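You operate a simulated robot arm through the tools that you are given. There is no shell and no other tool.

You are at the controls of a simulated robot arm. One attempt, no reset.

Task
The foot bar goes for paint: unscrew both machine feet.
Fine: stand them on the bench; leave the rusty bar.
Where things are to end (x, y in the base frame): black machine foot within 60 mm of [670, -20]; grey machine foot within 60 mm of [500, 140].

It is judged by the outcome, as a careful person would: the job done as asked, and still so three seconds after it is handed in. It fails if anything else is knocked over, pushed out of place, dropped, spilled or broken.

Robot
A 7-joint arm with a two-finger parallel gripper, fixed in place. Base frame: the origin is on the floor under the middle of its stand, x ahead of it, y to its left, z up. Readings come in mm, rad, newtons and seconds.
With the tool pointing down near the work surface it reaches from about 300 to 720 mm from the base axis. Its first joint turns from -2.897 to 2.897 rad. Payload 3.43 kg.
The tool frame sits at the grasp point between the pads (the TCP): z along the fingers, y along the line on which they close. The tips reach 30 mm beyond it. The gripper opens to 94 mm. The fingers are 28 mm wide and 10 mm thick; the gripper's body (50 by 96 mm) begins 55 mm behind the TCP.
Orientation is that of the tool frame in the base frame, as [roll, pitch, yaw] about the fixed x, y, z axes, in that order (R = Rz(yaw) Ry(pitch) Rx(roll)). With the fingers straight down and closing along the base's y, the tool's x points along the base's -x, its y along +y and its z along -z.

Tools
- The arm moves only by the tool arm_command. Its argument "targets" is one flat list of numbers, 7 for each row, row after row: the shift along the base's x, y, z in mm, then the turn, a rotation vector about the base's x, y, z in rad, then the opening, from 0 (shut) to 1 (fully open). In form: [dx, dy, dz, rx, ry, rz, grip, dx, dy, dz, rx, ry, rz, grip, ...]. A call has 1 to 20 rows; each row is the pose to reach, as a shift and turn from the pose commanded when the call began. Each row takes 0.2 s and may step no farther than 50 mm and 0.15 rad from the row before; otherwise, or with a gripper value out of range, the whole call is refused. A pose out of reach is approached as far as the arm can. The call stops where the force on the tool passes 40 N (or 10 N more than at its start, if that is more) or the arm is blocked; 0.2 s more then pass. The fingers move at their own pace (about 108 mm/s each) and stop on an object; they squeeze with about 34 N. The grip force told is the motor's: it shows also when the fingers shut on nothing. Time passes only in rows, and 0.2 s behind the last, so rows that repeat a pose let the fingers close. The reply holds the time, the measured pose of the TCP, the force on the tool along the base axes, the opening and the grip force, in the units named above and with some noise, with the torque about the TCP (base axes, N m) and any sound that the robot's microphone picked up, and new pictures: "views" is both (left out), scene, wrist or none.
- Cameras (640 x 400 px; columns grow to the right, rows downward): "scene" is fixed at [220.6, -498.9, 1350]; the picture's right is [0.79, -0.61, 0.00], its down [-0.31, -0.40, -0.86] and it looks along [0.53, 0.68, -0.51] (base axes); focal length 361 px, centre (320, 200). "wrist" rides on the gripper at [76, 14, -102] in the tool frame; the picture's right is [-0.18, 0.98, 0.00], its down [-0.75, -0.14, -0.64] and it looks along [-0.63, -0.12, 0.77] (tool axes); focal length 243 px, centre (320, 200). There is no depth. A picture from a camera that has moved, and an enlarged one, comes with that camera's place and axes in the base frame and with its lens.
- move_column(by): moves the trunk up (or, below 0, down) by that many mm; the arm rides with it, the base frame stays. It gives what a move gives, with no picture.
- enlarge(camera, box): a new picture of the part [left, top, right, bottom] of that camera's present view, enlarged. No time passes.
- hand_in(): hands the job in; it is judged then, once.

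Nothing tells you positions but the pictures and the camera data. Unless the task says otherwise, let go and move clear before handing in.

The tools are called as a command line: name --argument value ..., lists and objects as JSON in quotes. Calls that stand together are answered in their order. arm_command: Moves the arm, as the interface text tells. Its arguments: {"type":"object","properties":{"targets":{"type":"array"},"views":{"type":"string","enum":["both","scene","wrist","none"]}},"required":["targets"]} The other tools are called the same way: move_column (by) moves the trunk up or down; enlarge (camera, box) takes an enlarged picture of a part of a camera's view; hand_in () hands the job in.

At the start:

```text
t: 0.0
tool_pos: [440.5, 68.0, 1029.5]
tool_rot: [-3.141, 0.0, 3.14]
force: [0.2, -0.4, 0.4]
wrist_torque: [0.01, 0.03, -0.01]
width: 93.9
gripper_force: 0.0
trunk travel left (down, up): [-150.0, 440.0]
```

scene: 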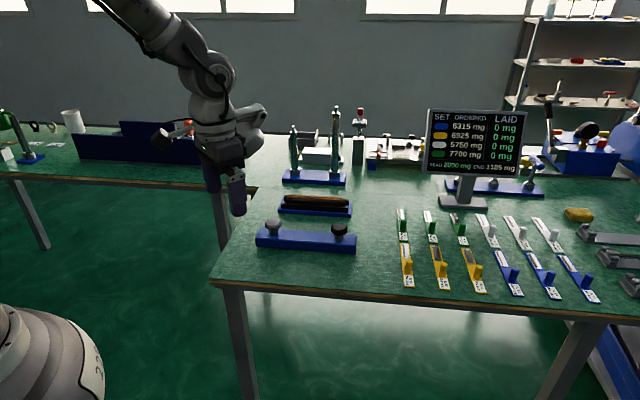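
wrist: 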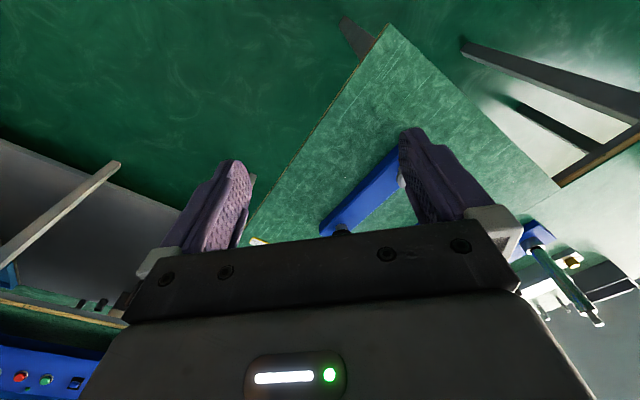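

I see a bench with a blue bar carrying two dark knobs, another bar with something rusty or brown on it, and other fixtures. I'll enlarge the scene view to find the foot bar and the two feet.

enlarge --camera "scene" --box '[230, 180, 390, 280]'

enlarge --camera "scene" --box '[260, 90, 440, 202]'

enlarge --camera "scene" --box '[380, 190, 640, 310]'

enlarge --camera "scene" --box '[0, 90, 240, 220]'

```text
4.00 times, centred on (310, 230) of scene
camera zoom: at [220.6, -498.9, 1350.0], right [0.79, -0.61, 0.0], down [-0.31, -0.4, -0.86], along [0.53, 0.68, -0.51], focal length 1445 px, centre (360, 80)
```

zoom: 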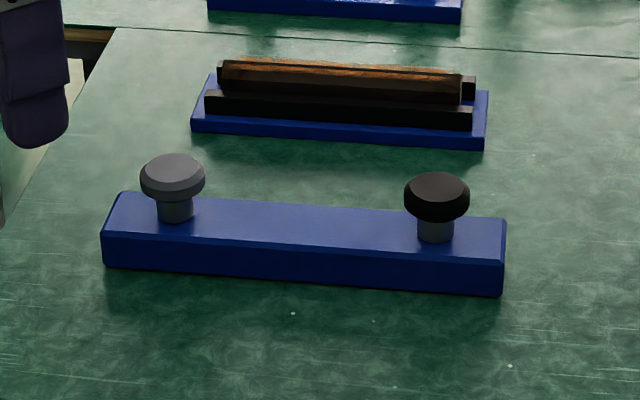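

```text
3.56 times, centred on (350, 146) of scene
camera zoom: at [220.6, -498.9, 1350.0], right [0.79, -0.61, 0.0], down [-0.31, -0.4, -0.86], along [0.53, 0.68, -0.51], focal length 1285 px, centre (213, 392)
```

zoom: 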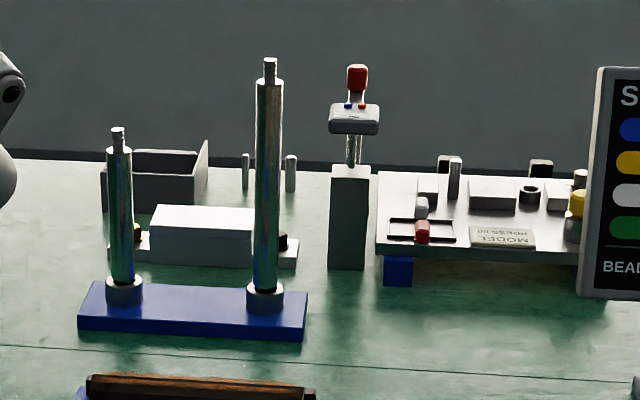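

```text
2.46 times, centred on (510, 250) of scene
camera zoom: at [220.6, -498.9, 1350.0], right [0.79, -0.61, 0.0], down [-0.31, -0.4, -0.86], along [0.53, 0.68, -0.51], focal length 889 px, centre (-148, 77)
```

zoom: 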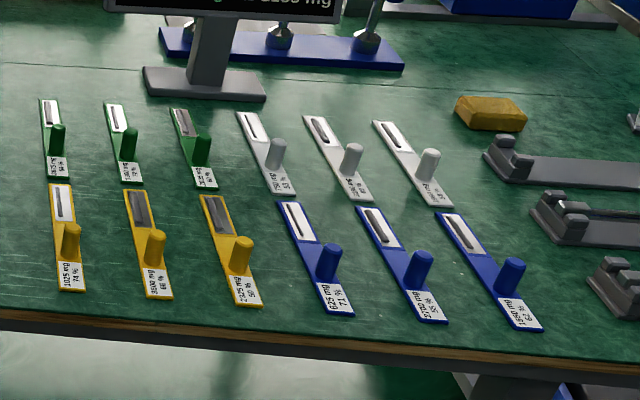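

```text
2.67 times, centred on (120, 155) of scene
camera zoom: at [220.6, -498.9, 1350.0], right [0.79, -0.61, 0.0], down [-0.31, -0.4, -0.86], along [0.53, 0.68, -0.51], focal length 964 px, centre (853, 320)
```

zoom: 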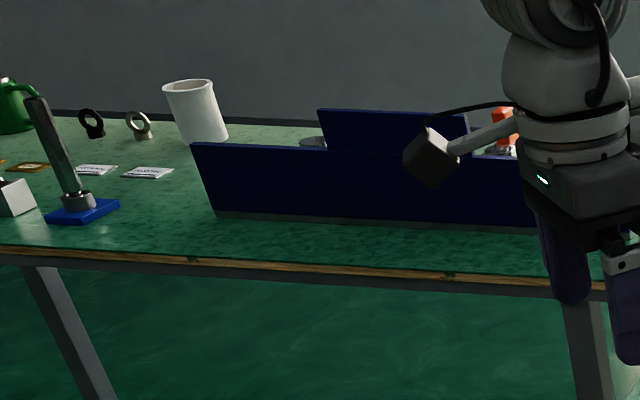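

The blue bar with the grey foot on its left end and the black foot on its right looks like the foot bar. The rusty bar in the cradle behind it stays put. I'll enlarge the wrist view to triangulate heights.

enlarge --camera "wrist" --box '[230, 120, 450, 258]'

enlarge --camera "scene" --box '[250, 210, 310, 248]'

enlarge --camera "scene" --box '[310, 215, 370, 253]'

```text
2.90 times, centred on (340, 189) of wrist
camera zoom: at [363.4, 83.5, 1132.4], right [0.18, 0.98, 0.0], down [0.75, -0.14, 0.64], along [0.63, -0.12, -0.77], focal length 703 px, centre (262, 232)
```

zoom: 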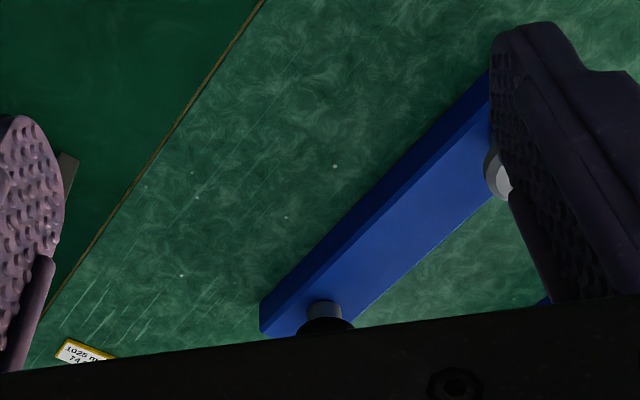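

```text
10.53 times, centred on (280, 229) of scene
camera zoom: at [220.6, -498.9, 1350.0], right [0.79, -0.61, 0.0], down [-0.31, -0.4, -0.86], along [0.53, 0.68, -0.51], focal length 3803 px, centre (741, -105)
```

zoom: 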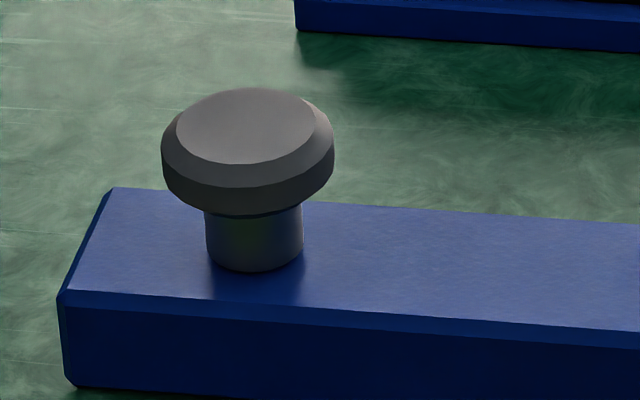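

```text
10.53 times, centred on (340, 234) of scene
camera zoom: at [220.6, -498.9, 1350.0], right [0.79, -0.61, 0.0], down [-0.31, -0.4, -0.86], along [0.53, 0.68, -0.51], focal length 3803 px, centre (110, -158)
```

zoom: 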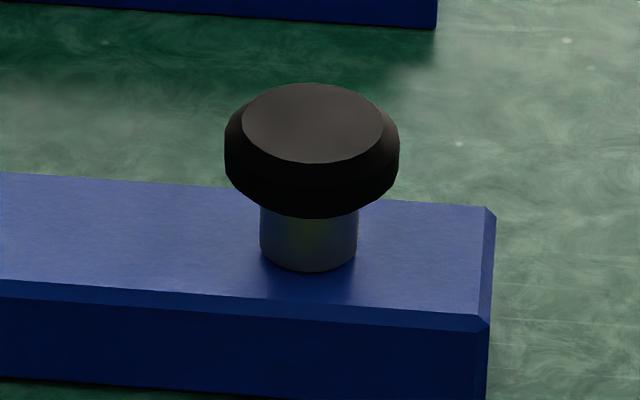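

I put the bar top at about z 790, the grey foot near (600, 185) and the black foot near (717, 60). The heads are about 43 mm across. Next I go above the grey foot for a closer look.

arm_command --targets '[25, 18, -12, 0, 0, 0, 1, 50, 36, -25, 0, 0, 0, 1, 75, 54, -38, 0, 0, 0, 1, 100, 72, -52, 0, 0, 0, 1, 125, 90, -66, 0, 0, 0, 1, 140, 104, -80, 0, 0, 0, 1, 150, 114, -90, 0, 0, 0, 1, 155, 117, -95, 0, 0, 0, 1]'

```text
t: 1.8
tool_pos: [597.1, 185.6, 933.8]
tool_rot: [3.14, 0.001, 3.139]
force: [0.0, 0.0, 0.2]
wrist_torque: [-0.01, 0.02, 0.0]
width: 93.9
gripper_force: 0.0
trunk travel left (down, up): [-150.0, 440.0]
camera wrist: at [519.9, 200.0, 1035.9], right [0.18, 0.98, 0.0], down [0.75, -0.14, 0.64], along [0.63, -0.12, -0.77], focal length 243 px, centre (320, 200)
```

scene: 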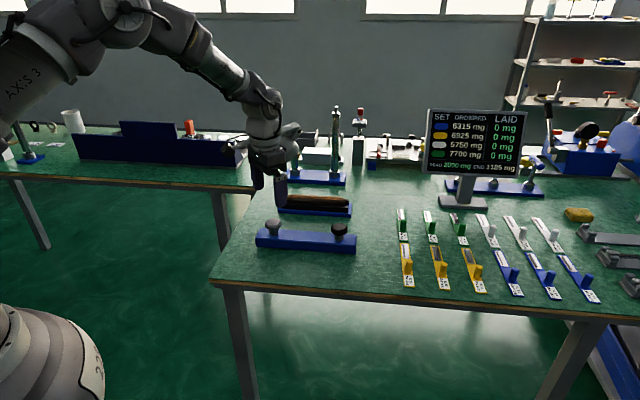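
wrist: 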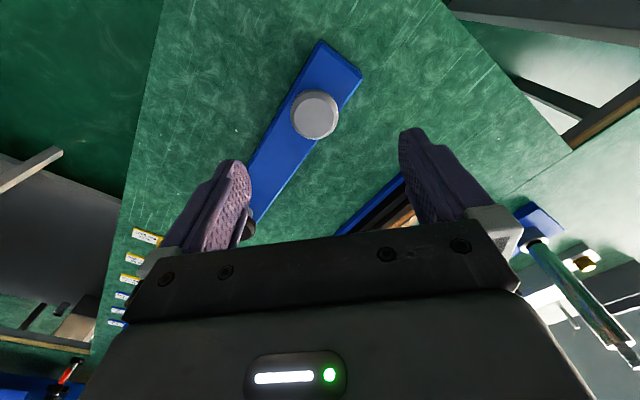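

The grey head shows clearly in the wrist view. I'll enlarge it to refine its centre and check the bar's geometry.

enlarge --camera "wrist" --box '[240, 20, 400, 120]'

enlarge --camera "wrist" --box '[240, 70, 400, 170]'

enlarge --camera "wrist" --box '[210, 150, 370, 250]'

```text
4.00 times, centred on (320, 70) of wrist
camera zoom: at [519.9, 200.0, 1035.9], right [0.18, 0.98, 0.0], down [0.75, -0.14, 0.64], along [0.63, -0.12, -0.77], focal length 970 px, centre (320, 720)
```

zoom: 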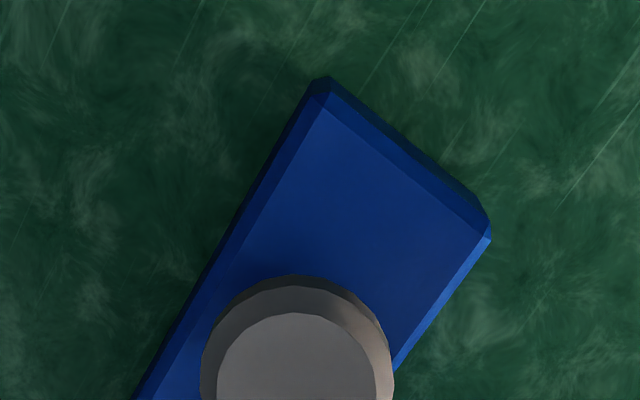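

```text
4.00 times, centred on (320, 120) of wrist
camera zoom: at [519.9, 200.0, 1035.9], right [0.18, 0.98, 0.0], down [0.75, -0.14, 0.64], along [0.63, -0.12, -0.77], focal length 970 px, centre (320, 520)
```

zoom: 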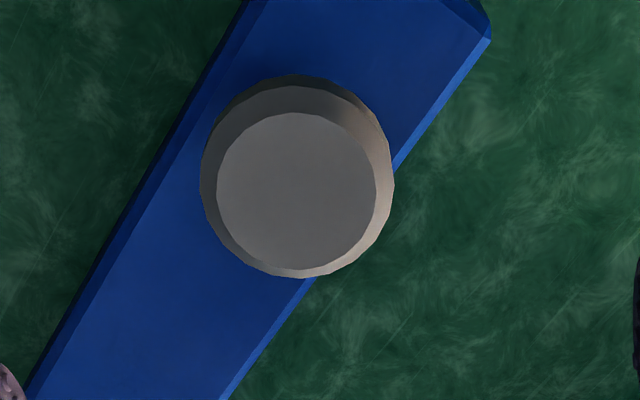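

```text
4.00 times, centred on (290, 200) of wrist
camera zoom: at [519.9, 200.0, 1035.9], right [0.18, 0.98, 0.0], down [0.75, -0.14, 0.64], along [0.63, -0.12, -0.77], focal length 970 px, centre (440, 200)
```

zoom: 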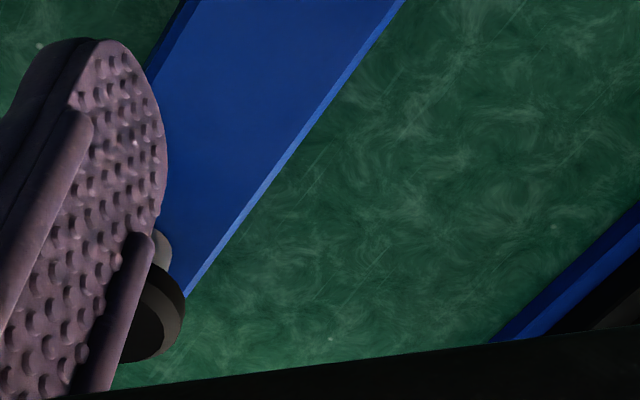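

The grey head's centre is near (598.5, 180), with its top at about z 827. I'll go down to a hover just above it and pre-turn the gripper clockwise, so I have a long counter-clockwise stroke for unscrewing.

arm_command --targets '[0, -1, -6, 0, 0, -0.14, 1, 0, -2, -12, 0, 0, -0.28, 1, 1, -3, -18, 0, 0, -0.42, 1, 1, -4, -24, 0, 0, -0.56, 1, 2, -5, -30, 0, 0, -0.7, 1, 2, -5, -36, 0, 0, -0.84, 1, 2, -5, -42, 0, 0, -0.98, 1, 2, -5, -48, 0, 0, -1.12, 1, 2, -5, -54, 0, 0, -1.26, 1, 2, -5, -54, 0, 0, -1.4, 1, 2, -5, -54, 0, 0, -1.54, 1, 2, -5, -54, 0, 0, -1.6, 1]'

```text
t: 4.4
tool_pos: [597.6, 180.7, 880.7]
tool_rot: [3.141, 0.002, 1.538]
force: [0.2, -1.8, 0.7]
wrist_torque: [0.03, -0.03, -0.02]
width: 93.8
gripper_force: 0.1
trunk travel left (down, up): [-150.0, 440.0]
camera wrist: at [612.9, 256.6, 983.5], right [0.98, -0.21, 0.0], down [-0.16, -0.75, 0.64], along [-0.14, -0.63, -0.77], focal length 243 px, centre (320, 200)
```

scene: 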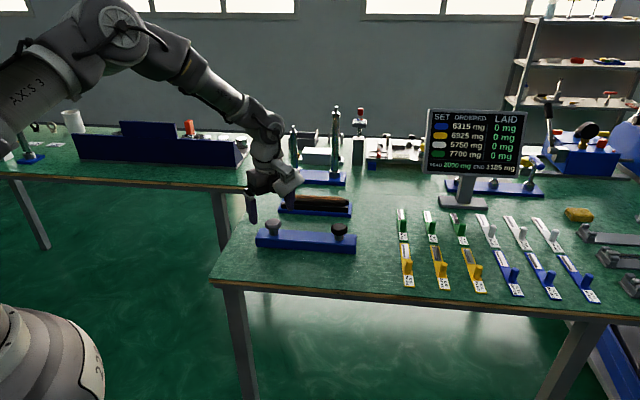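
wrist: 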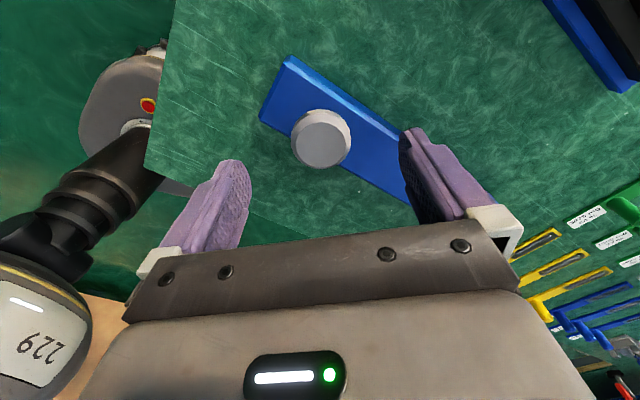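

enlarge --camera "wrist" --box '[240, 90, 400, 190]'

enlarge --camera "scene" --box '[230, 180, 390, 280]'

```text
4.00 times, centred on (320, 140) of wrist
camera zoom: at [612.9, 256.6, 983.5], right [0.98, -0.21, 0.0], down [-0.16, -0.75, 0.64], along [-0.14, -0.63, -0.77], focal length 970 px, centre (320, 440)
```

zoom: 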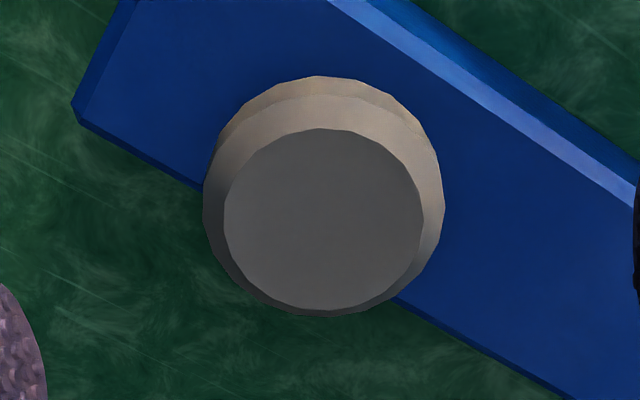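

```text
4.00 times, centred on (310, 230) of scene
camera zoom: at [220.6, -498.9, 1350.0], right [0.79, -0.61, 0.0], down [-0.31, -0.4, -0.86], along [0.53, 0.68, -0.51], focal length 1445 px, centre (360, 80)
```

zoom: 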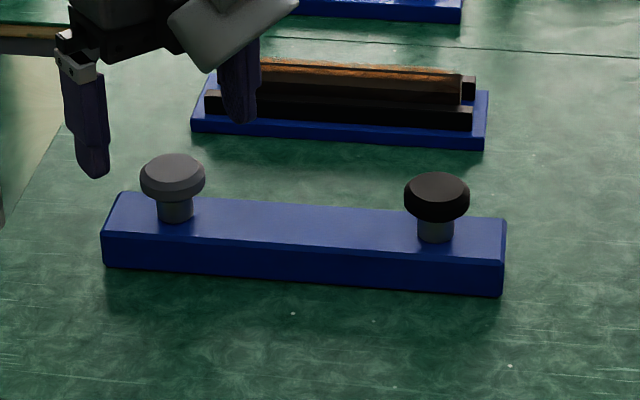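

The two wrist views agree on the grey head at (597, 180), top at about z 831, which puts the bar top near z 795. I'll lower until the fingertips straddle the head, still clear of the bar, then close.

arm_command --targets '[-1, -0.5, -12, 0, 0, 0, 1, -1, -0.5, -24, 0, 0, 0, 1, -1, -0.5, -36, 0, 0, 0, 1, -1, -0.5, -44, 0, 0, 0, 1, -1, -0.5, -49, 0, 0, 0, 1, -1, -0.5, -49, 0, 0, 0, 1]'

```text
t: 5.8
tool_pos: [595.8, 180.4, 832.4]
tool_rot: [-3.141, -0.002, 1.542]
force: [0.1, 0.1, -0.4]
wrist_torque: [0.01, 0.0, -0.04]
width: 94.0
gripper_force: 0.0
trunk travel left (down, up): [-150.0, 440.0]
camera wrist: at [612.2, 256.1, 934.1], right [0.98, -0.21, 0.0], down [-0.16, -0.75, 0.64], along [-0.14, -0.63, -0.77], focal length 243 px, centre (320, 200)
```

scene: 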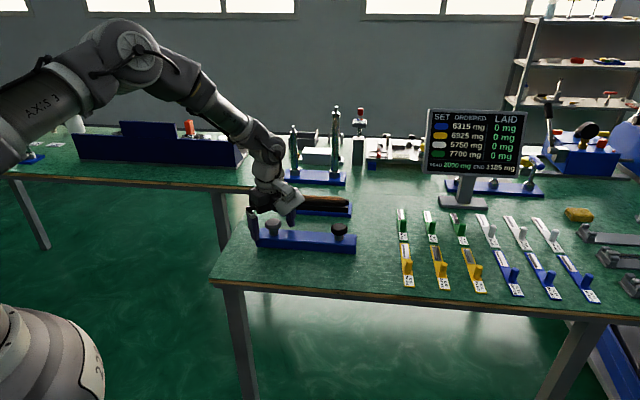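
wrist: 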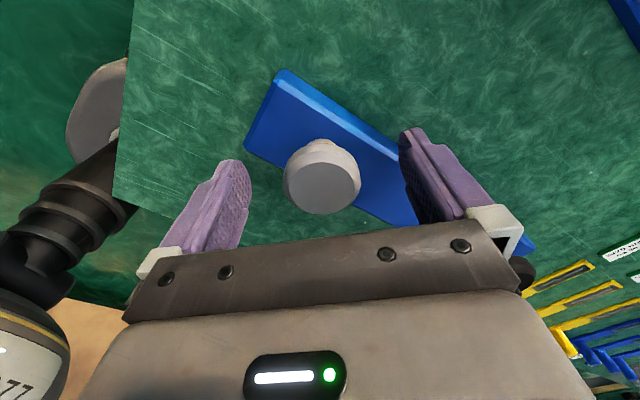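

The head is centred between the fingers. Closing now to grip it.

arm_command --targets '[0, 0, 0, 0, 0, 0, 0.5, 0, 0, 0, 0, 0, 0, 0.3, 0, 0, 0, 0, 0, 0, 0, 0, 0, 0, 0, 0, 0, 0]' --views "wrist"

```text
t: 6.8
tool_pos: [596.4, 180.1, 831.4]
tool_rot: [3.141, 0.0, 1.542]
force: [1.3, -0.1, 1.5]
wrist_torque: [-0.03, -0.1, -0.01]
width: 40.3
gripper_force: 34.4
trunk travel left (down, up): [-150.0, 440.0]
camera wrist: at [612.3, 256.0, 934.4], right [0.98, -0.21, 0.0], down [-0.16, -0.75, 0.64], along [-0.14, -0.63, -0.77], focal length 243 px, centre (320, 200)
```

wrist: 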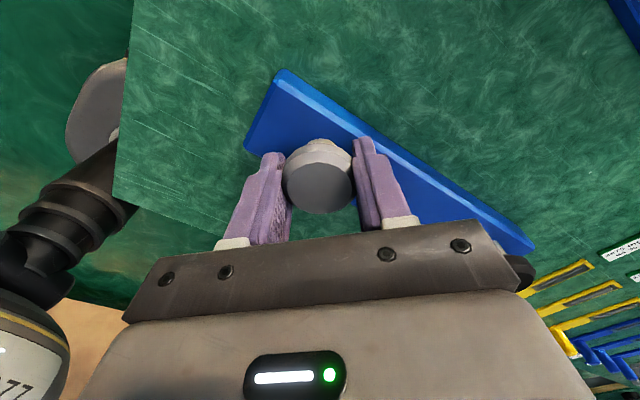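

Gripped at 40 mm with little side force. A small counter-clockwise test turn next, watching the torque and whether the bar moves.

arm_command --targets '[0, 0, 0, 0, 0, 0.08, 0, 0, 0, 0, 0, 0, 0.16, 0, 0, 0, 0, 0, 0, 0.24, 0, 0, 0, 0, 0, 0, 0.32, 0, 0, 0, 0, 0, 0, 0.4, 0]' --views "both"

```text
t: 8.0
tool_pos: [596.9, 179.8, 831.2]
tool_rot: [3.141, 0.0, 1.943]
force: [2.4, -6.0, -1.4]
wrist_torque: [-0.21, -0.07, -0.03]
width: 40.1
gripper_force: 33.9
trunk travel left (down, up): [-150.0, 440.0]
camera wrist: at [581.9, 256.3, 934.4], right [0.98, 0.19, 0.0], down [0.14, -0.75, 0.64], along [0.12, -0.63, -0.77], focal length 243 px, centre (320, 200)
```

scene: 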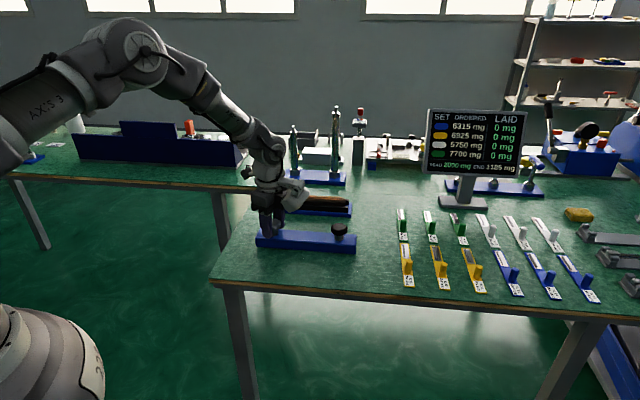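
wrist: 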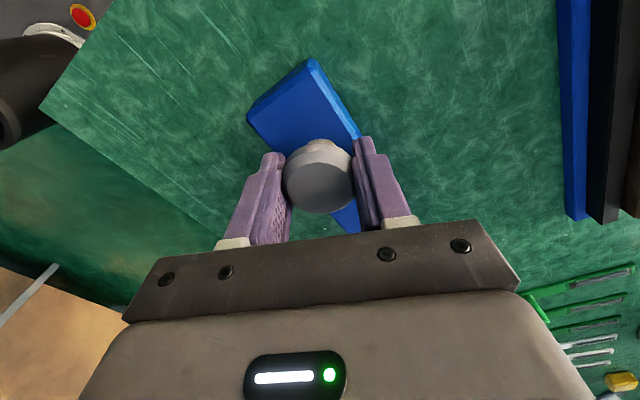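

It turned with little torque and the bar stayed put. I'll keep turning counter-clockwise and watch the vertical force to learn the pitch.

arm_command --targets '[0, 0, 0, 0, 0, 0.12, 0, 0, 0, 0, 0, 0, 0.24, 0, 0, 0, 0, 0, 0, 0.36, 0, 0, 0, 0, 0, 0, 0.48, 0, 0, 0, 0, 0, 0, 0.6, 0, 0, 0, 0, 0, 0, 0.72, 0, 0, 0, 0, 0, 0, 0.84, 0, 0, 0, 0, 0, 0, 0.96, 0, 0, 0, 0, 0, 0, 1.08, 0, 0, 0, 0, 0, 0, 1.2, 0]' --views "wrist"

enlarge --camera "scene" --box '[230, 180, 390, 280]'

```text
t: 10.2
tool_pos: [597.8, 179.9, 831.8]
tool_rot: [-3.141, 0.001, -3.14]
force: [11.6, -8.7, -0.1]
wrist_torque: [-0.26, -0.36, -0.01]
width: 39.7
gripper_force: 34.0
trunk travel left (down, up): [-150.0, 440.0]
camera wrist: at [520.6, 194.2, 934.4], right [0.18, 0.98, 0.0], down [0.75, -0.14, 0.64], along [0.63, -0.12, -0.77], focal length 243 px, centre (320, 200)
```

wrist: 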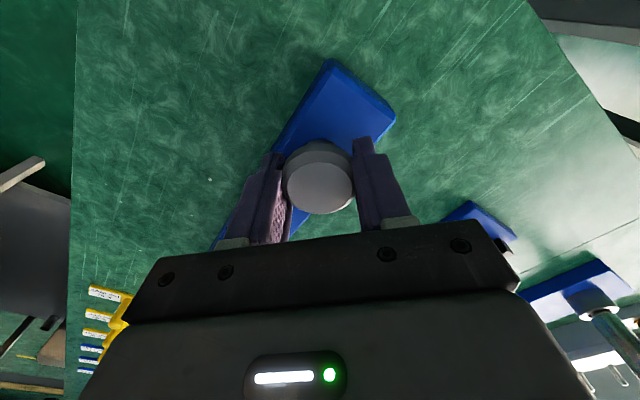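

```text
4.00 times, centred on (310, 230) of scene
camera zoom: at [220.6, -498.9, 1350.0], right [0.79, -0.61, 0.0], down [-0.31, -0.4, -0.86], along [0.53, 0.68, -0.51], focal length 1445 px, centre (360, 80)
```

zoom: 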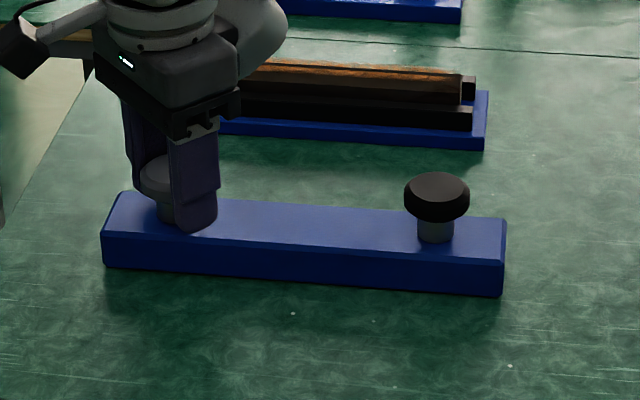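

The foot is turning nearly freely with the bar steady, though some side force is building up. I'll nudge the tool towards relieving it and keep turning.

arm_command --targets '[0.5, -0.5, 0, 0, 0, 0.1, 0, 1, -1, 0, 0, 0, 0.2, 0, 1, -1, 0, 0, 0, 0.35, 0, 1, -1, 0, 0, 0, 0.5, 0, 1, -1, 0, 0, 0, 0.65, 0, 1, -1, 0, 0, 0, 0.8, 0, 1, -1, 0, 0, 0, 0.95, 0, 1, -1, 0, 0, 0, 1.1, 0, 1, -1, 0, 0, 0, 1.25, 0, 1, -1, 0, 0, 0, 1.4, 0, 1, -1, 0, 0, 0, 1.5, 0]' --views "wrist"

enlarge --camera "scene" --box '[230, 180, 390, 280]'

```text
t: 12.6
tool_pos: [597.5, 180.5, 831.2]
tool_rot: [3.141, -0.001, -1.639]
force: [10.4, 5.7, 8.1]
wrist_torque: [0.22, -0.36, 0.01]
width: 40.1
gripper_force: 34.0
trunk travel left (down, up): [-150.0, 440.0]
camera wrist: at [577.6, 105.5, 934.4], right [-0.97, 0.25, 0.0], down [0.19, 0.74, 0.64], along [0.16, 0.62, -0.77], focal length 243 px, centre (320, 200)
```

wrist: 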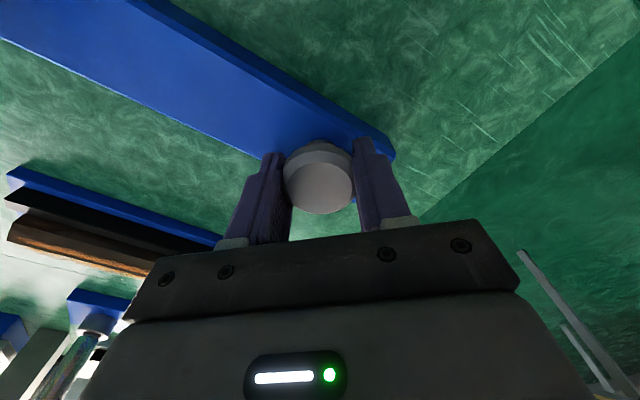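

```text
4.00 times, centred on (310, 230) of scene
camera zoom: at [220.6, -498.9, 1350.0], right [0.79, -0.61, 0.0], down [-0.31, -0.4, -0.86], along [0.53, 0.68, -0.51], focal length 1445 px, centre (360, 80)
```

zoom: 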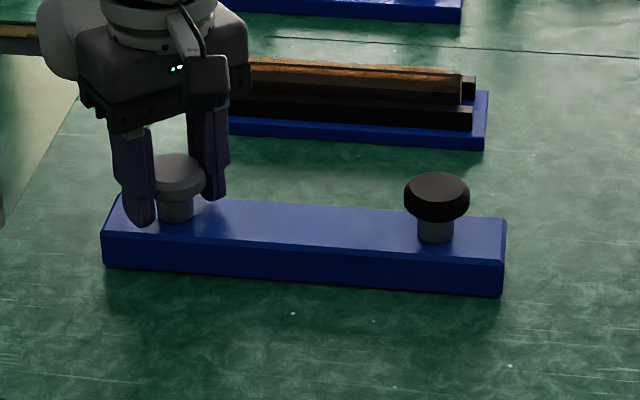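

The upward force is now about 8 N, so the foot is climbing out of its thread. I'll follow it up slightly and continue turning.

arm_command --targets '[0.5, 0.4, 0.3, 0, 0, 0.1, 0, 1, 0.8, 0.6, 0, 0, 0.2, 0, 1, 1, 0.7, 0, 0, 0.35, 0, 1, 1, 0.8, 0, 0, 0.5, 0, 1, 1, 0.9, 0, 0, 0.65, 0, 1, 1, 1.0, 0, 0, 0.8, 0, 0.5, 1, 1.1, 0, 0, 0.95, 0, 0.5, 1, 1.2, 0, 0, 1.1, 0, 0, 1, 1.3, 0, 0, 1.25, 0, 0, 1, 1.4, 0, 0, 1.4, 0, 0, 1, 1.5, 0, 0, 1.55, 0, 0, 1, 1.6, 0, 0, 1.7, 0, 0, 1, 1.6, 0, 0, 1.85, 0, 0, 1, 1.6, 0, 0, 2.0, 0]' --views "wrist"

enlarge --camera "scene" --box '[230, 180, 390, 280]'

```text
t: 15.6
tool_pos: [597.2, 179.3, 833.1]
tool_rot: [3.141, 0.0, 0.363]
force: [1.6, 2.0, 1.7]
wrist_torque: [0.08, -0.02, -0.03]
width: 40.2
gripper_force: 34.3
trunk travel left (down, up): [-150.0, 440.0]
camera wrist: at [673.0, 194.5, 935.6], right [0.17, -0.98, 0.0], down [-0.76, -0.13, 0.64], along [-0.63, -0.11, -0.77], focal length 243 px, centre (320, 200)
```

wrist: 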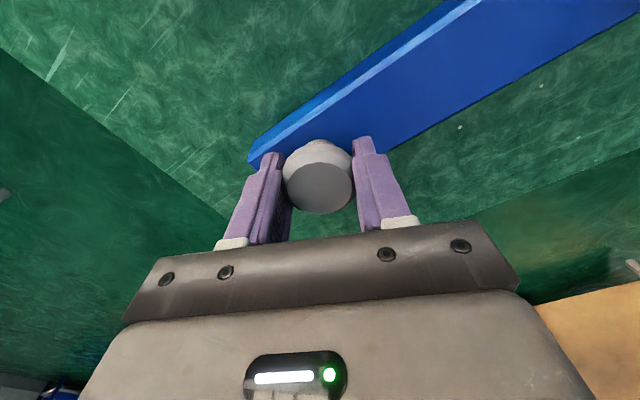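

```text
4.00 times, centred on (310, 230) of scene
camera zoom: at [220.6, -498.9, 1350.0], right [0.79, -0.61, 0.0], down [-0.31, -0.4, -0.86], along [0.53, 0.68, -0.51], focal length 1445 px, centre (360, 80)
```

zoom: 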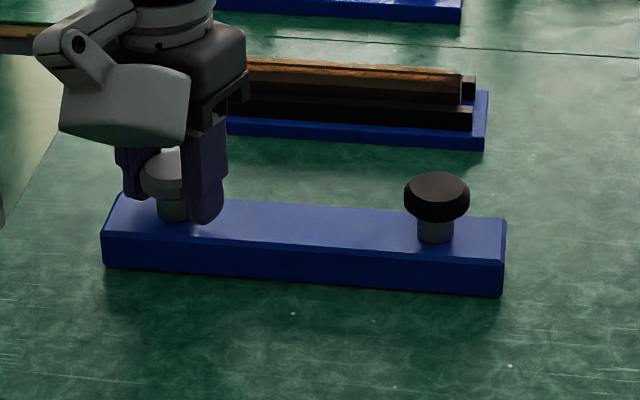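

About 5.1 rad done, with the foot rising roughly 2 mm per turn. Next I open, wind the wrist back and regrip.

arm_command --targets '[0, 0, 0, 0, 0, 0, 0.7, 0, 0, 0, 0, 0, 0, 0.7, 0, 0, 0, 0, 0, -0.15, 0.7, 0, 0, 0, 0, 0, -0.3, 0.7, 0, 0, 0, 0, 0, -0.45, 0.7, 0, 0, 0, 0, 0, -0.6, 0.7, 0, 0, 0, 0, 0, -0.75, 0.7, 0, 0, 0, 0, 0, -0.9, 0.7, 0, 0, 0, 0, 0, -1.05, 0.7, 0, 0, 0, 0, 0, -1.2, 0.7, 0, 0, 0, 0, 0, -1.35, 0.7, 0, 0, 0, 0, 0, -1.5, 0.7, 0, 0, 0, 0, 0, -1.65, 0.7, 0, 0, 0, 0, 0, -1.8, 0.7, 0, 0, 0, 0, 0, -1.95, 0.7, 0, 0, 0, 0, 0, -2.1, 0.7, 0, 0, 0, 0, 0, -2.25, 0.7, 0, 0, 0, 0, 0, -2.4, 0.7, 0, 0, 0, 0, 0, -2.55, 0.7, 0, 0, 0, 0, 0, -2.7, 0.7]' --views "wrist"

enlarge --camera "scene" --box '[230, 180, 390, 280]'

```text
t: 19.8
tool_pos: [596.9, 180.2, 832.6]
tool_rot: [3.141, 0.0, -2.346]
force: [-0.5, -0.3, 0.1]
wrist_torque: [-0.01, 0.0, 0.0]
width: 65.6
gripper_force: 0.0
trunk travel left (down, up): [-150.0, 440.0]
camera wrist: at [532.7, 136.0, 935.5], right [-0.57, 0.82, 0.0], down [0.63, 0.44, 0.64], along [0.53, 0.37, -0.77], focal length 243 px, centre (320, 200)
```

wrist: 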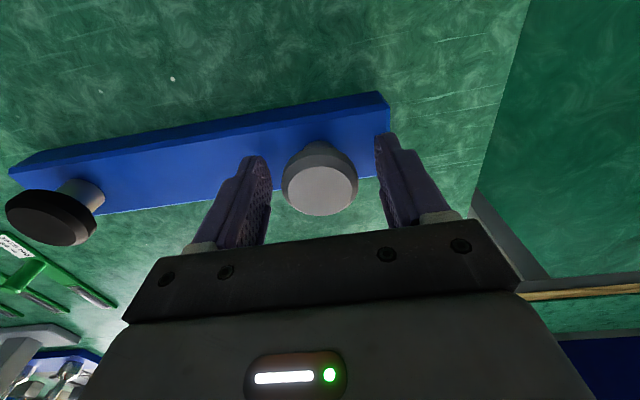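

```text
4.00 times, centred on (310, 230) of scene
camera zoom: at [220.6, -498.9, 1350.0], right [0.79, -0.61, 0.0], down [-0.31, -0.4, -0.86], along [0.53, 0.68, -0.51], focal length 1445 px, centre (360, 80)
```

zoom: 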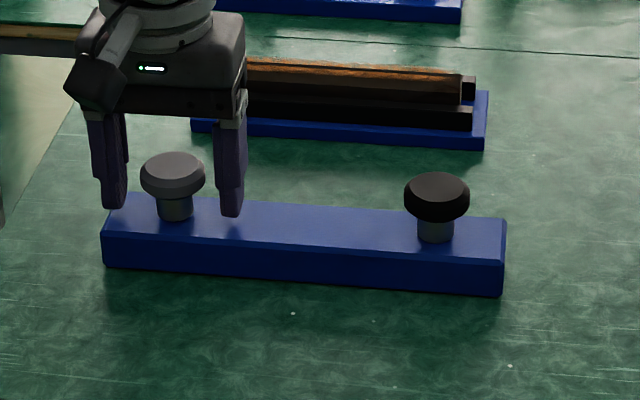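

The head has risen a little, so it is unscrewing in the right direction. I'll finish winding back and regrip.

arm_command --targets '[0, 0, 0, 0, 0, -0.15, 0.7, 0, 0, 0, 0, 0, -0.3, 0.7, 0, 0, 0, 0, 0, -0.45, 0.7, 0, 0, 0, 0, 0, -0.6, 0.7, 0, 0, 0, 0, 0, -0.75, 0.7, 0, 0, 0, 0, 0, -0.9, 0.7, 0, 0, 0, 0, 0, -1.05, 0.7, 0, 0, 0, 0, 0, -1.2, 0.7, 0, 0, 0, 0, 0, -1.35, 0.7, 0, 0, 0, 0, 0, -1.5, 0.7, 0, 0, 0, 0, 0, -1.65, 0.7, 0, 0, 0, 0, 0, -1.8, 0.7, 0, 0, 0, 0, 0, -1.95, 0.7, 0, 0, 0, 0, 0, -2.1, 0.7, 0, 0, 0, 0, 0, -2.25, 0.7, 0, 0, 0, 0, 0, -2.4, 0.7, 0, 0, 0, 0, 0, -2.4, 0.3, 0, 0, 0, 0, 0, -2.4, 0, 0, 0, 0, 0, 0, -2.4, 0]' --views "wrist"

```text
t: 23.8
tool_pos: [597.4, 181.8, 832.8]
tool_rot: [-3.14, 0.001, 1.541]
force: [1.4, 0.8, 2.2]
wrist_torque: [0.05, -0.01, -0.02]
width: 40.2
gripper_force: 33.6
trunk travel left (down, up): [-150.0, 440.0]
camera wrist: at [613.1, 257.0, 935.9], right [0.98, -0.21, 0.0], down [-0.16, -0.75, 0.64], along [-0.14, -0.63, -0.77], focal length 243 px, centre (320, 200)
```

wrist: 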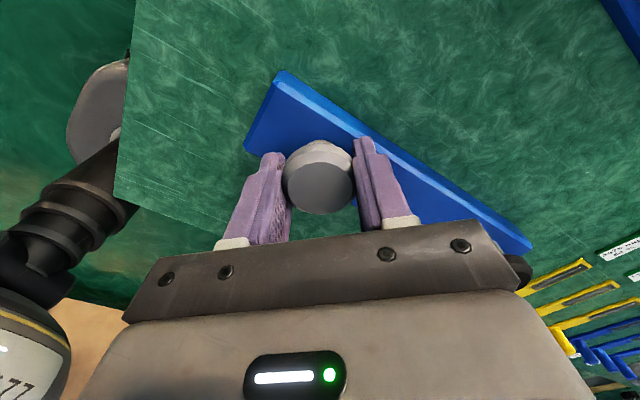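

Regripped. Second counter-clockwise stroke now, following the rise.

arm_command --targets '[0, 0, 0.05, 0, 0, 0.15, 0, 0, 0, 0.1, 0, 0, 0.3, 0, 0, 0, 0.15, 0, 0, 0.45, 0, 0, 0, 0.2, 0, 0, 0.6, 0, 0, 0, 0.25, 0, 0, 0.75, 0, 0, 0, 0.3, 0, 0, 0.9, 0, 0, 0, 0.35, 0, 0, 1.05, 0, 0, 0, 0.4, 0, 0, 1.2, 0, 0, 0, 0.45, 0, 0, 1.35, 0, 0, 0, 0.5, 0, 0, 1.5, 0, 0, 0, 0.55, 0, 0, 1.65, 0, 0, 0, 0.6, 0, 0, 1.8, 0, 0, 0, 0.65, 0, 0, 1.95, 0, 0, 0, 0.7, 0, 0, 2.1, 0, 0, 0, 0.75, 0, 0, 2.25, 0, 0, 0, 0.8, 0, 0, 2.4, 0, 0, 0, 0.85, 0, 0, 2.55, 0]' --views "none"

```text
t: 27.4
tool_pos: [598.2, 180.5, 832.7]
tool_rot: [-3.141, 0.0, -2.189]
force: [0.1, 0.2, -0.3]
wrist_torque: [0.04, -0.04, 0.01]
width: 40.4
gripper_force: 34.3
trunk travel left (down, up): [-150.0, 440.0]
```

arm_command --targets '[0, 0, 0.05, 0, 0, 0.15, 0, 0, 0, 0.1, 0, 0, 0.3, 0, 0, 0, 0.15, 0, 0, 0.45, 0, 0, 0, 0.2, 0, 0, 0.6, 0, 0, 0, 0.25, 0, 0, 0.75, 0, 0, 0, 0.3, 0, 0, 0.9, 0, 0, 0, 0.35, 0, 0, 1.05, 0, 0, 0, 0.4, 0, 0, 1.2, 0, 0, 0, 0.45, 0, 0, 1.35, 0, 0, 0, 0.5, 0, 0, 1.5, 0, 0, 0, 0.55, 0, 0, 1.65, 0, 0, 0, 0.6, 0, 0, 1.8, 0, 0, 0, 0.65, 0, 0, 1.95, 0, 0, 0, 0.7, 0, 0, 2.1, 0, 0, 0, 0.75, 0, 0, 2.25, 0, 0, 0, 0.8, 0, 0, 2.4, 0, 0, 0, 0.85, 0, 0, 2.55, 0]' --views "both"

enlarge --camera "scene" --box '[250, 210, 310, 248]'

```text
t: 31.0
tool_pos: [598.5, 181.9, 834.1]
tool_rot: [3.141, 0.0, 0.361]
force: [0.3, 0.4, -0.5]
wrist_torque: [0.02, 0.02, -0.02]
width: 40.2
gripper_force: 34.2
trunk travel left (down, up): [-150.0, 440.0]
camera wrist: at [673.3, 194.4, 937.0], right [0.17, -0.98, 0.0], down [-0.75, -0.13, 0.64], along [-0.63, -0.11, -0.77], focal length 243 px, centre (320, 200)
```

scene: 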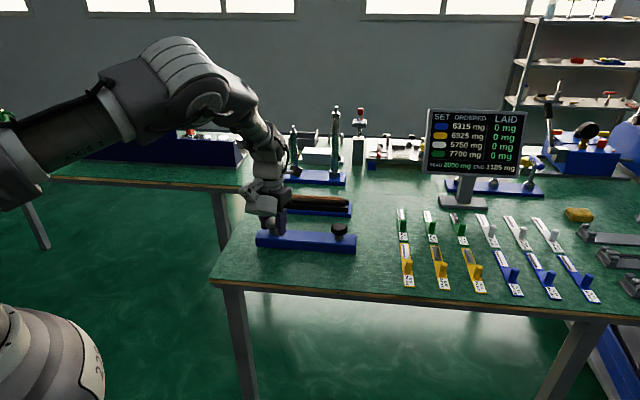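
wrist: 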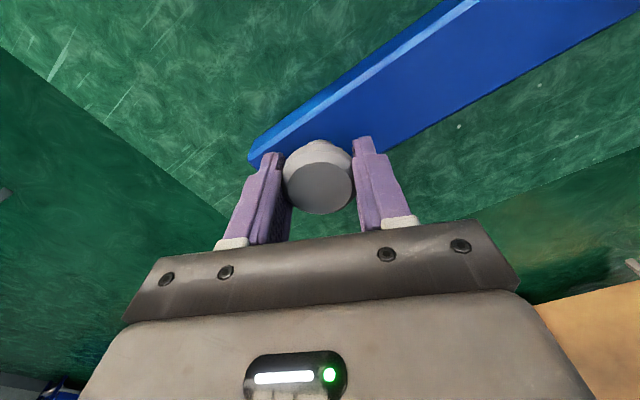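

```text
10.53 times, centred on (280, 229) of scene
camera zoom: at [220.6, -498.9, 1350.0], right [0.79, -0.61, 0.0], down [-0.31, -0.4, -0.86], along [0.53, 0.68, -0.51], focal length 3803 px, centre (741, -105)
```

zoom: 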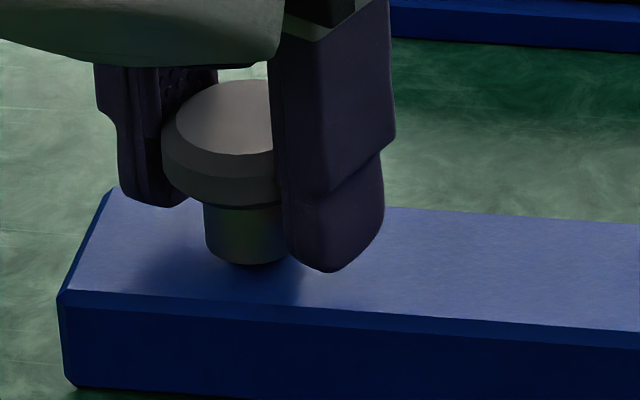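

The collar has lifted slightly off the bar and all the forces are near zero. A gentle 2 mm lift will show whether the thread is still engaged.

arm_command --targets '[0, 0, 0.7, 0, 0, 0, 0, 0, 0, 1.4, 0, 0, 0, 0, 0, 0, 2.0, 0, 0, 0, 0, 0, 0, 2.0, 0, 0, 0, 0]' --views "none"

enlarge --camera "scene" --box '[250, 210, 310, 248]'

```text
t: 32.0
tool_pos: [597.9, 180.7, 836.6]
tool_rot: [-3.141, 0.0, 0.357]
force: [0.0, 0.3, 0.0]
wrist_torque: [0.0, -0.01, 0.01]
width: 40.1
gripper_force: 33.8
trunk travel left (down, up): [-150.0, 440.0]
```

```text
10.53 times, centred on (280, 229) of scene
camera zoom: at [220.6, -498.9, 1350.0], right [0.79, -0.61, 0.0], down [-0.31, -0.4, -0.86], along [0.53, 0.68, -0.51], focal length 3803 px, centre (741, -105)
```

zoom: 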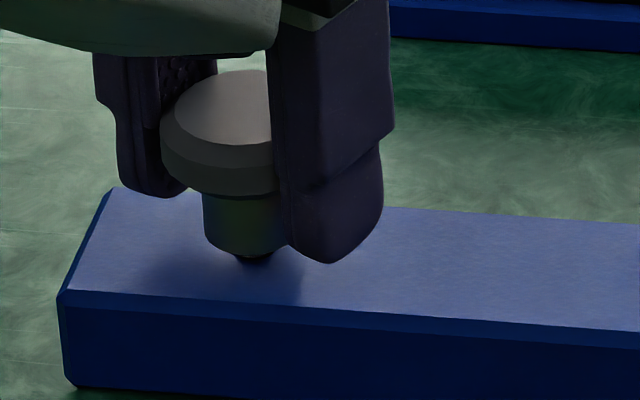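

It lifted with no resistance, so the grey foot is free, and a dark stud shows under the collar. I'll lift it out to see the full stud.

arm_command --targets '[0, 0, 3, 0, 0, 0, 0, 0, 0, 6, 0, 0, 0, 0, 0, 0, 10, 0, 0, 0, 0, 0, 0, 16, 0, 0, 0, 0, 0, 0, 26, 0, 0, 0, 0, 0, 0, 40, 0, 0, 0, 0, 0, 0, 56, 0, 0, 0, 0, 0, 0, 70, 0, 0, 0, 0]' --views "both"

enlarge --camera "scene" --box '[240, 180, 320, 230]'

```text
t: 33.8
tool_pos: [598.0, 180.5, 906.8]
tool_rot: [3.14, -0.001, 0.359]
force: [0.3, 0.7, -0.8]
wrist_torque: [0.02, 0.0, -0.04]
width: 40.1
gripper_force: 34.1
trunk travel left (down, up): [-150.0, 440.0]
camera wrist: at [673.0, 194.0, 1009.7], right [0.17, -0.98, 0.0], down [-0.75, -0.13, 0.64], along [-0.63, -0.11, -0.77], focal length 243 px, centre (320, 200)
```

scene: 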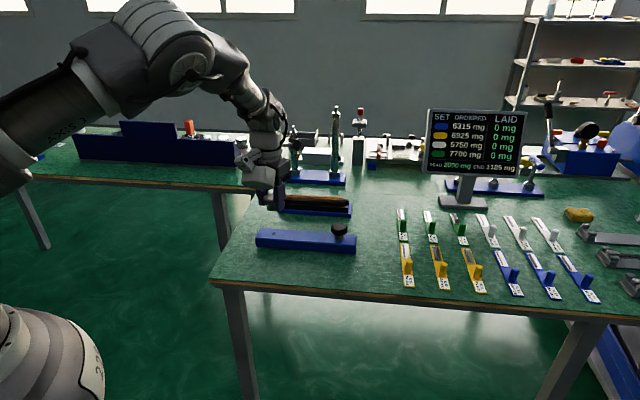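
wrist: 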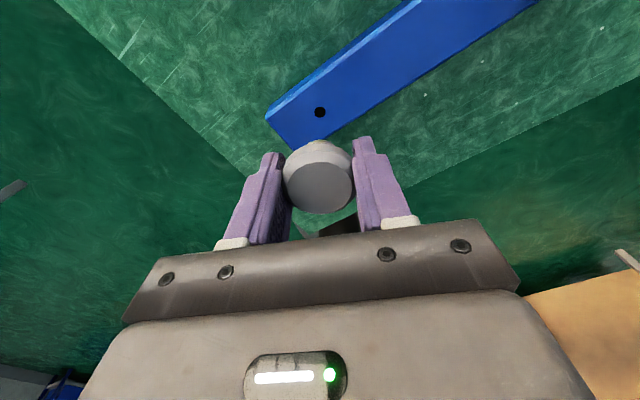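

```text
8.00 times, centred on (280, 205) of scene
camera zoom: at [220.6, -498.9, 1350.0], right [0.79, -0.61, 0.0], down [-0.31, -0.4, -0.86], along [0.53, 0.68, -0.51], focal length 2890 px, centre (640, 160)
```

zoom: 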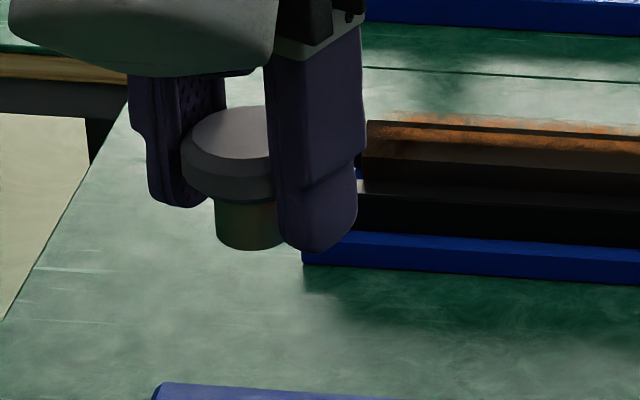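

enlarge --camera "scene" --box '[258, 190, 290, 210]'

enlarge --camera "wrist" --box '[260, 80, 380, 155]'

enlarge --camera "scene" --box '[240, 215, 370, 260]'

```text
16.00 times, centred on (274, 200) of scene
camera zoom: at [220.6, -498.9, 1350.0], right [0.79, -0.61, 0.0], down [-0.31, -0.4, -0.86], along [0.53, 0.68, -0.51], focal length 5781 px, centre (1056, 200)
```

zoom: 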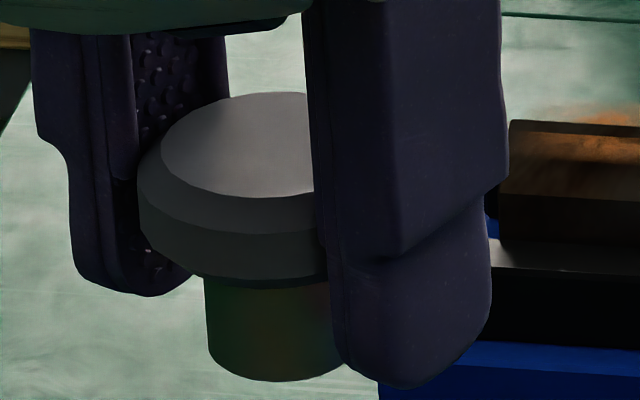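

```text
5.33 times, centred on (320, 118) of wrist
camera zoom: at [673.0, 194.0, 1009.7], right [0.17, -0.98, 0.0], down [-0.75, -0.13, 0.64], along [-0.63, -0.11, -0.77], focal length 1294 px, centre (320, 640)
```

zoom: 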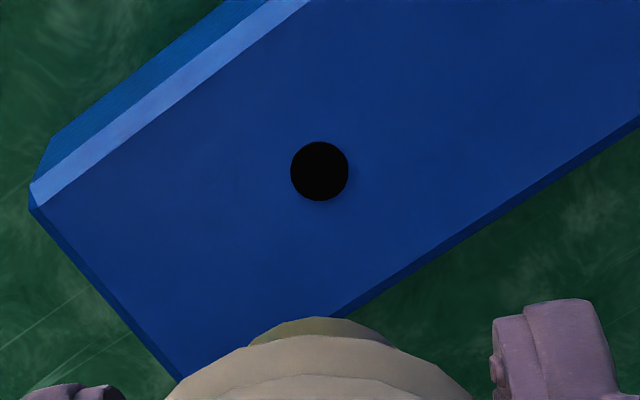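

```text
4.92 times, centred on (305, 238) of scene
camera zoom: at [220.6, -498.9, 1350.0], right [0.79, -0.61, 0.0], down [-0.31, -0.4, -0.86], along [0.53, 0.68, -0.51], focal length 1779 px, centre (394, 15)
```

zoom: 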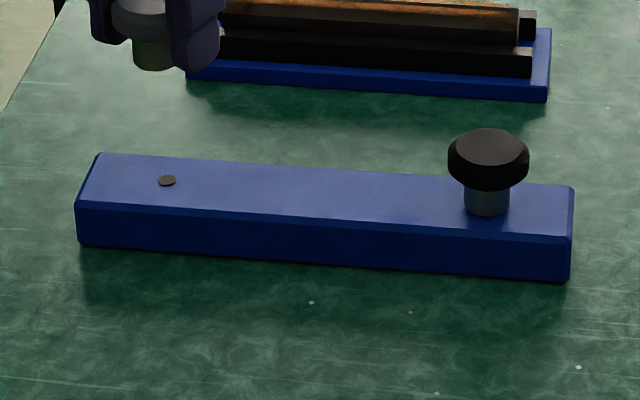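

The grey foot is out, leaving a clean hole and the bar unmoved. Before I stand it up I want to see its underside, so I'll move it towards its spot, turn the fingers out of the scene camera's line, and tilt it.

arm_command --targets '[-6, -2, 5, 0, 0, -0.14, 0, -12, -4, 10, 0, 0, -0.28, 0, -18, -6, 15, 0, 0, -0.42, 0, -24, -8, 20, 0, 0, -0.56, 0, -30, -10, 25, 0, 0, -0.7, 0, -36, -12, 30, 0, 0, -0.84, 0, -42, -14, 35, 0, 0, -0.98, 0, -48, -16, 40, 0, 0, -1.12, 0, -54, -18, 45, 0, 0, -1.26, 0, -60, -20, 50, 0, 0, -1.4, 0, -66, -22, 55, 0, 0, -1.54, 0, -72, -25, 60, 0, 0, -1.68, 0, -78, -28, 65, 0, 0, -1.82, 0, -83, -31, 70, 0, 0, -1.96, 0, -88, -33, 75, 0, 0, -2.1, 0, -91, -34, 80, 0, 0, -2.24, 0, -93, -35, 85, 0, 0, -2.36, 0, -93, -35, 90, 0, 0, -2.44, 0]' --views "both"

```text
t: 37.6
tool_pos: [503.2, 146.0, 997.0]
tool_rot: [-3.141, -0.002, -2.084]
force: [0.2, 0.2, -0.2]
wrist_torque: [-0.04, -0.03, -0.01]
width: 40.2
gripper_force: 33.6
trunk travel left (down, up): [-150.0, 440.0]
camera wrist: at [453.2, 86.7, 1099.7], right [-0.77, 0.64, 0.0], down [0.49, 0.59, 0.64], along [0.41, 0.49, -0.77], focal length 243 px, centre (320, 200)
```

scene: 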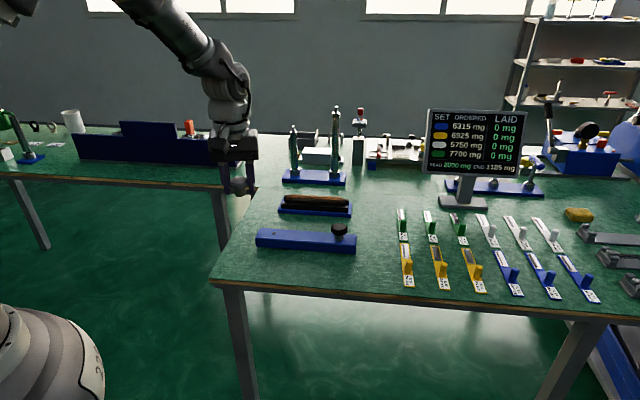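
wrist: 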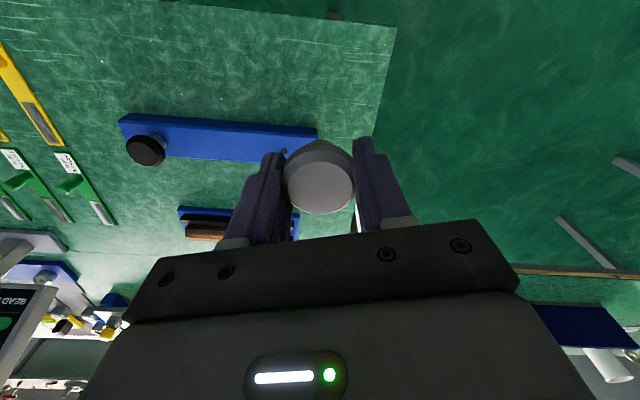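

arm_command --targets '[0, 0, 0, -0.115, 0.05, 0, 0, 0, 0, 0, -0.229, 0.1, 0, 0, 0, 0, 0, -0.344, 0.15, 0, 0, 0, 0, 0, -0.458, 0.2, 0, 0, 0, 0, 0, -0.573, 0.25, 0, 0, 0, 0, 0, -0.687, 0.3, 0, 0, 0, 0, 0, -0.8, 0.35, 0, 0]' --views "scene"

enlarge --camera "scene" --box '[208, 165, 272, 205]'

```text
t: 39.2
tool_pos: [504.8, 146.6, 996.9]
tool_rot: [-3.025, -0.871, -2.137]
force: [0.2, 1.1, -0.4]
wrist_torque: [0.0, 0.02, 0.03]
width: 39.8
gripper_force: 34.0
trunk travel left (down, up): [-150.0, 440.0]
```

scene: 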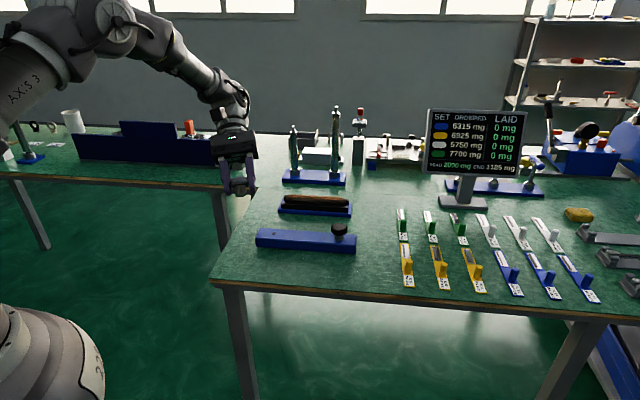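

```text
10.00 times, centred on (240, 185) of scene
camera zoom: at [220.6, -498.9, 1350.0], right [0.79, -0.61, 0.0], down [-0.31, -0.4, -0.86], along [0.53, 0.68, -0.51], focal length 3613 px, centre (1120, 350)
```

zoom: 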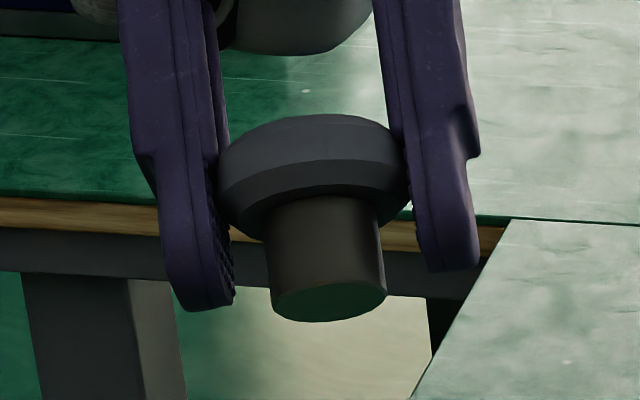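

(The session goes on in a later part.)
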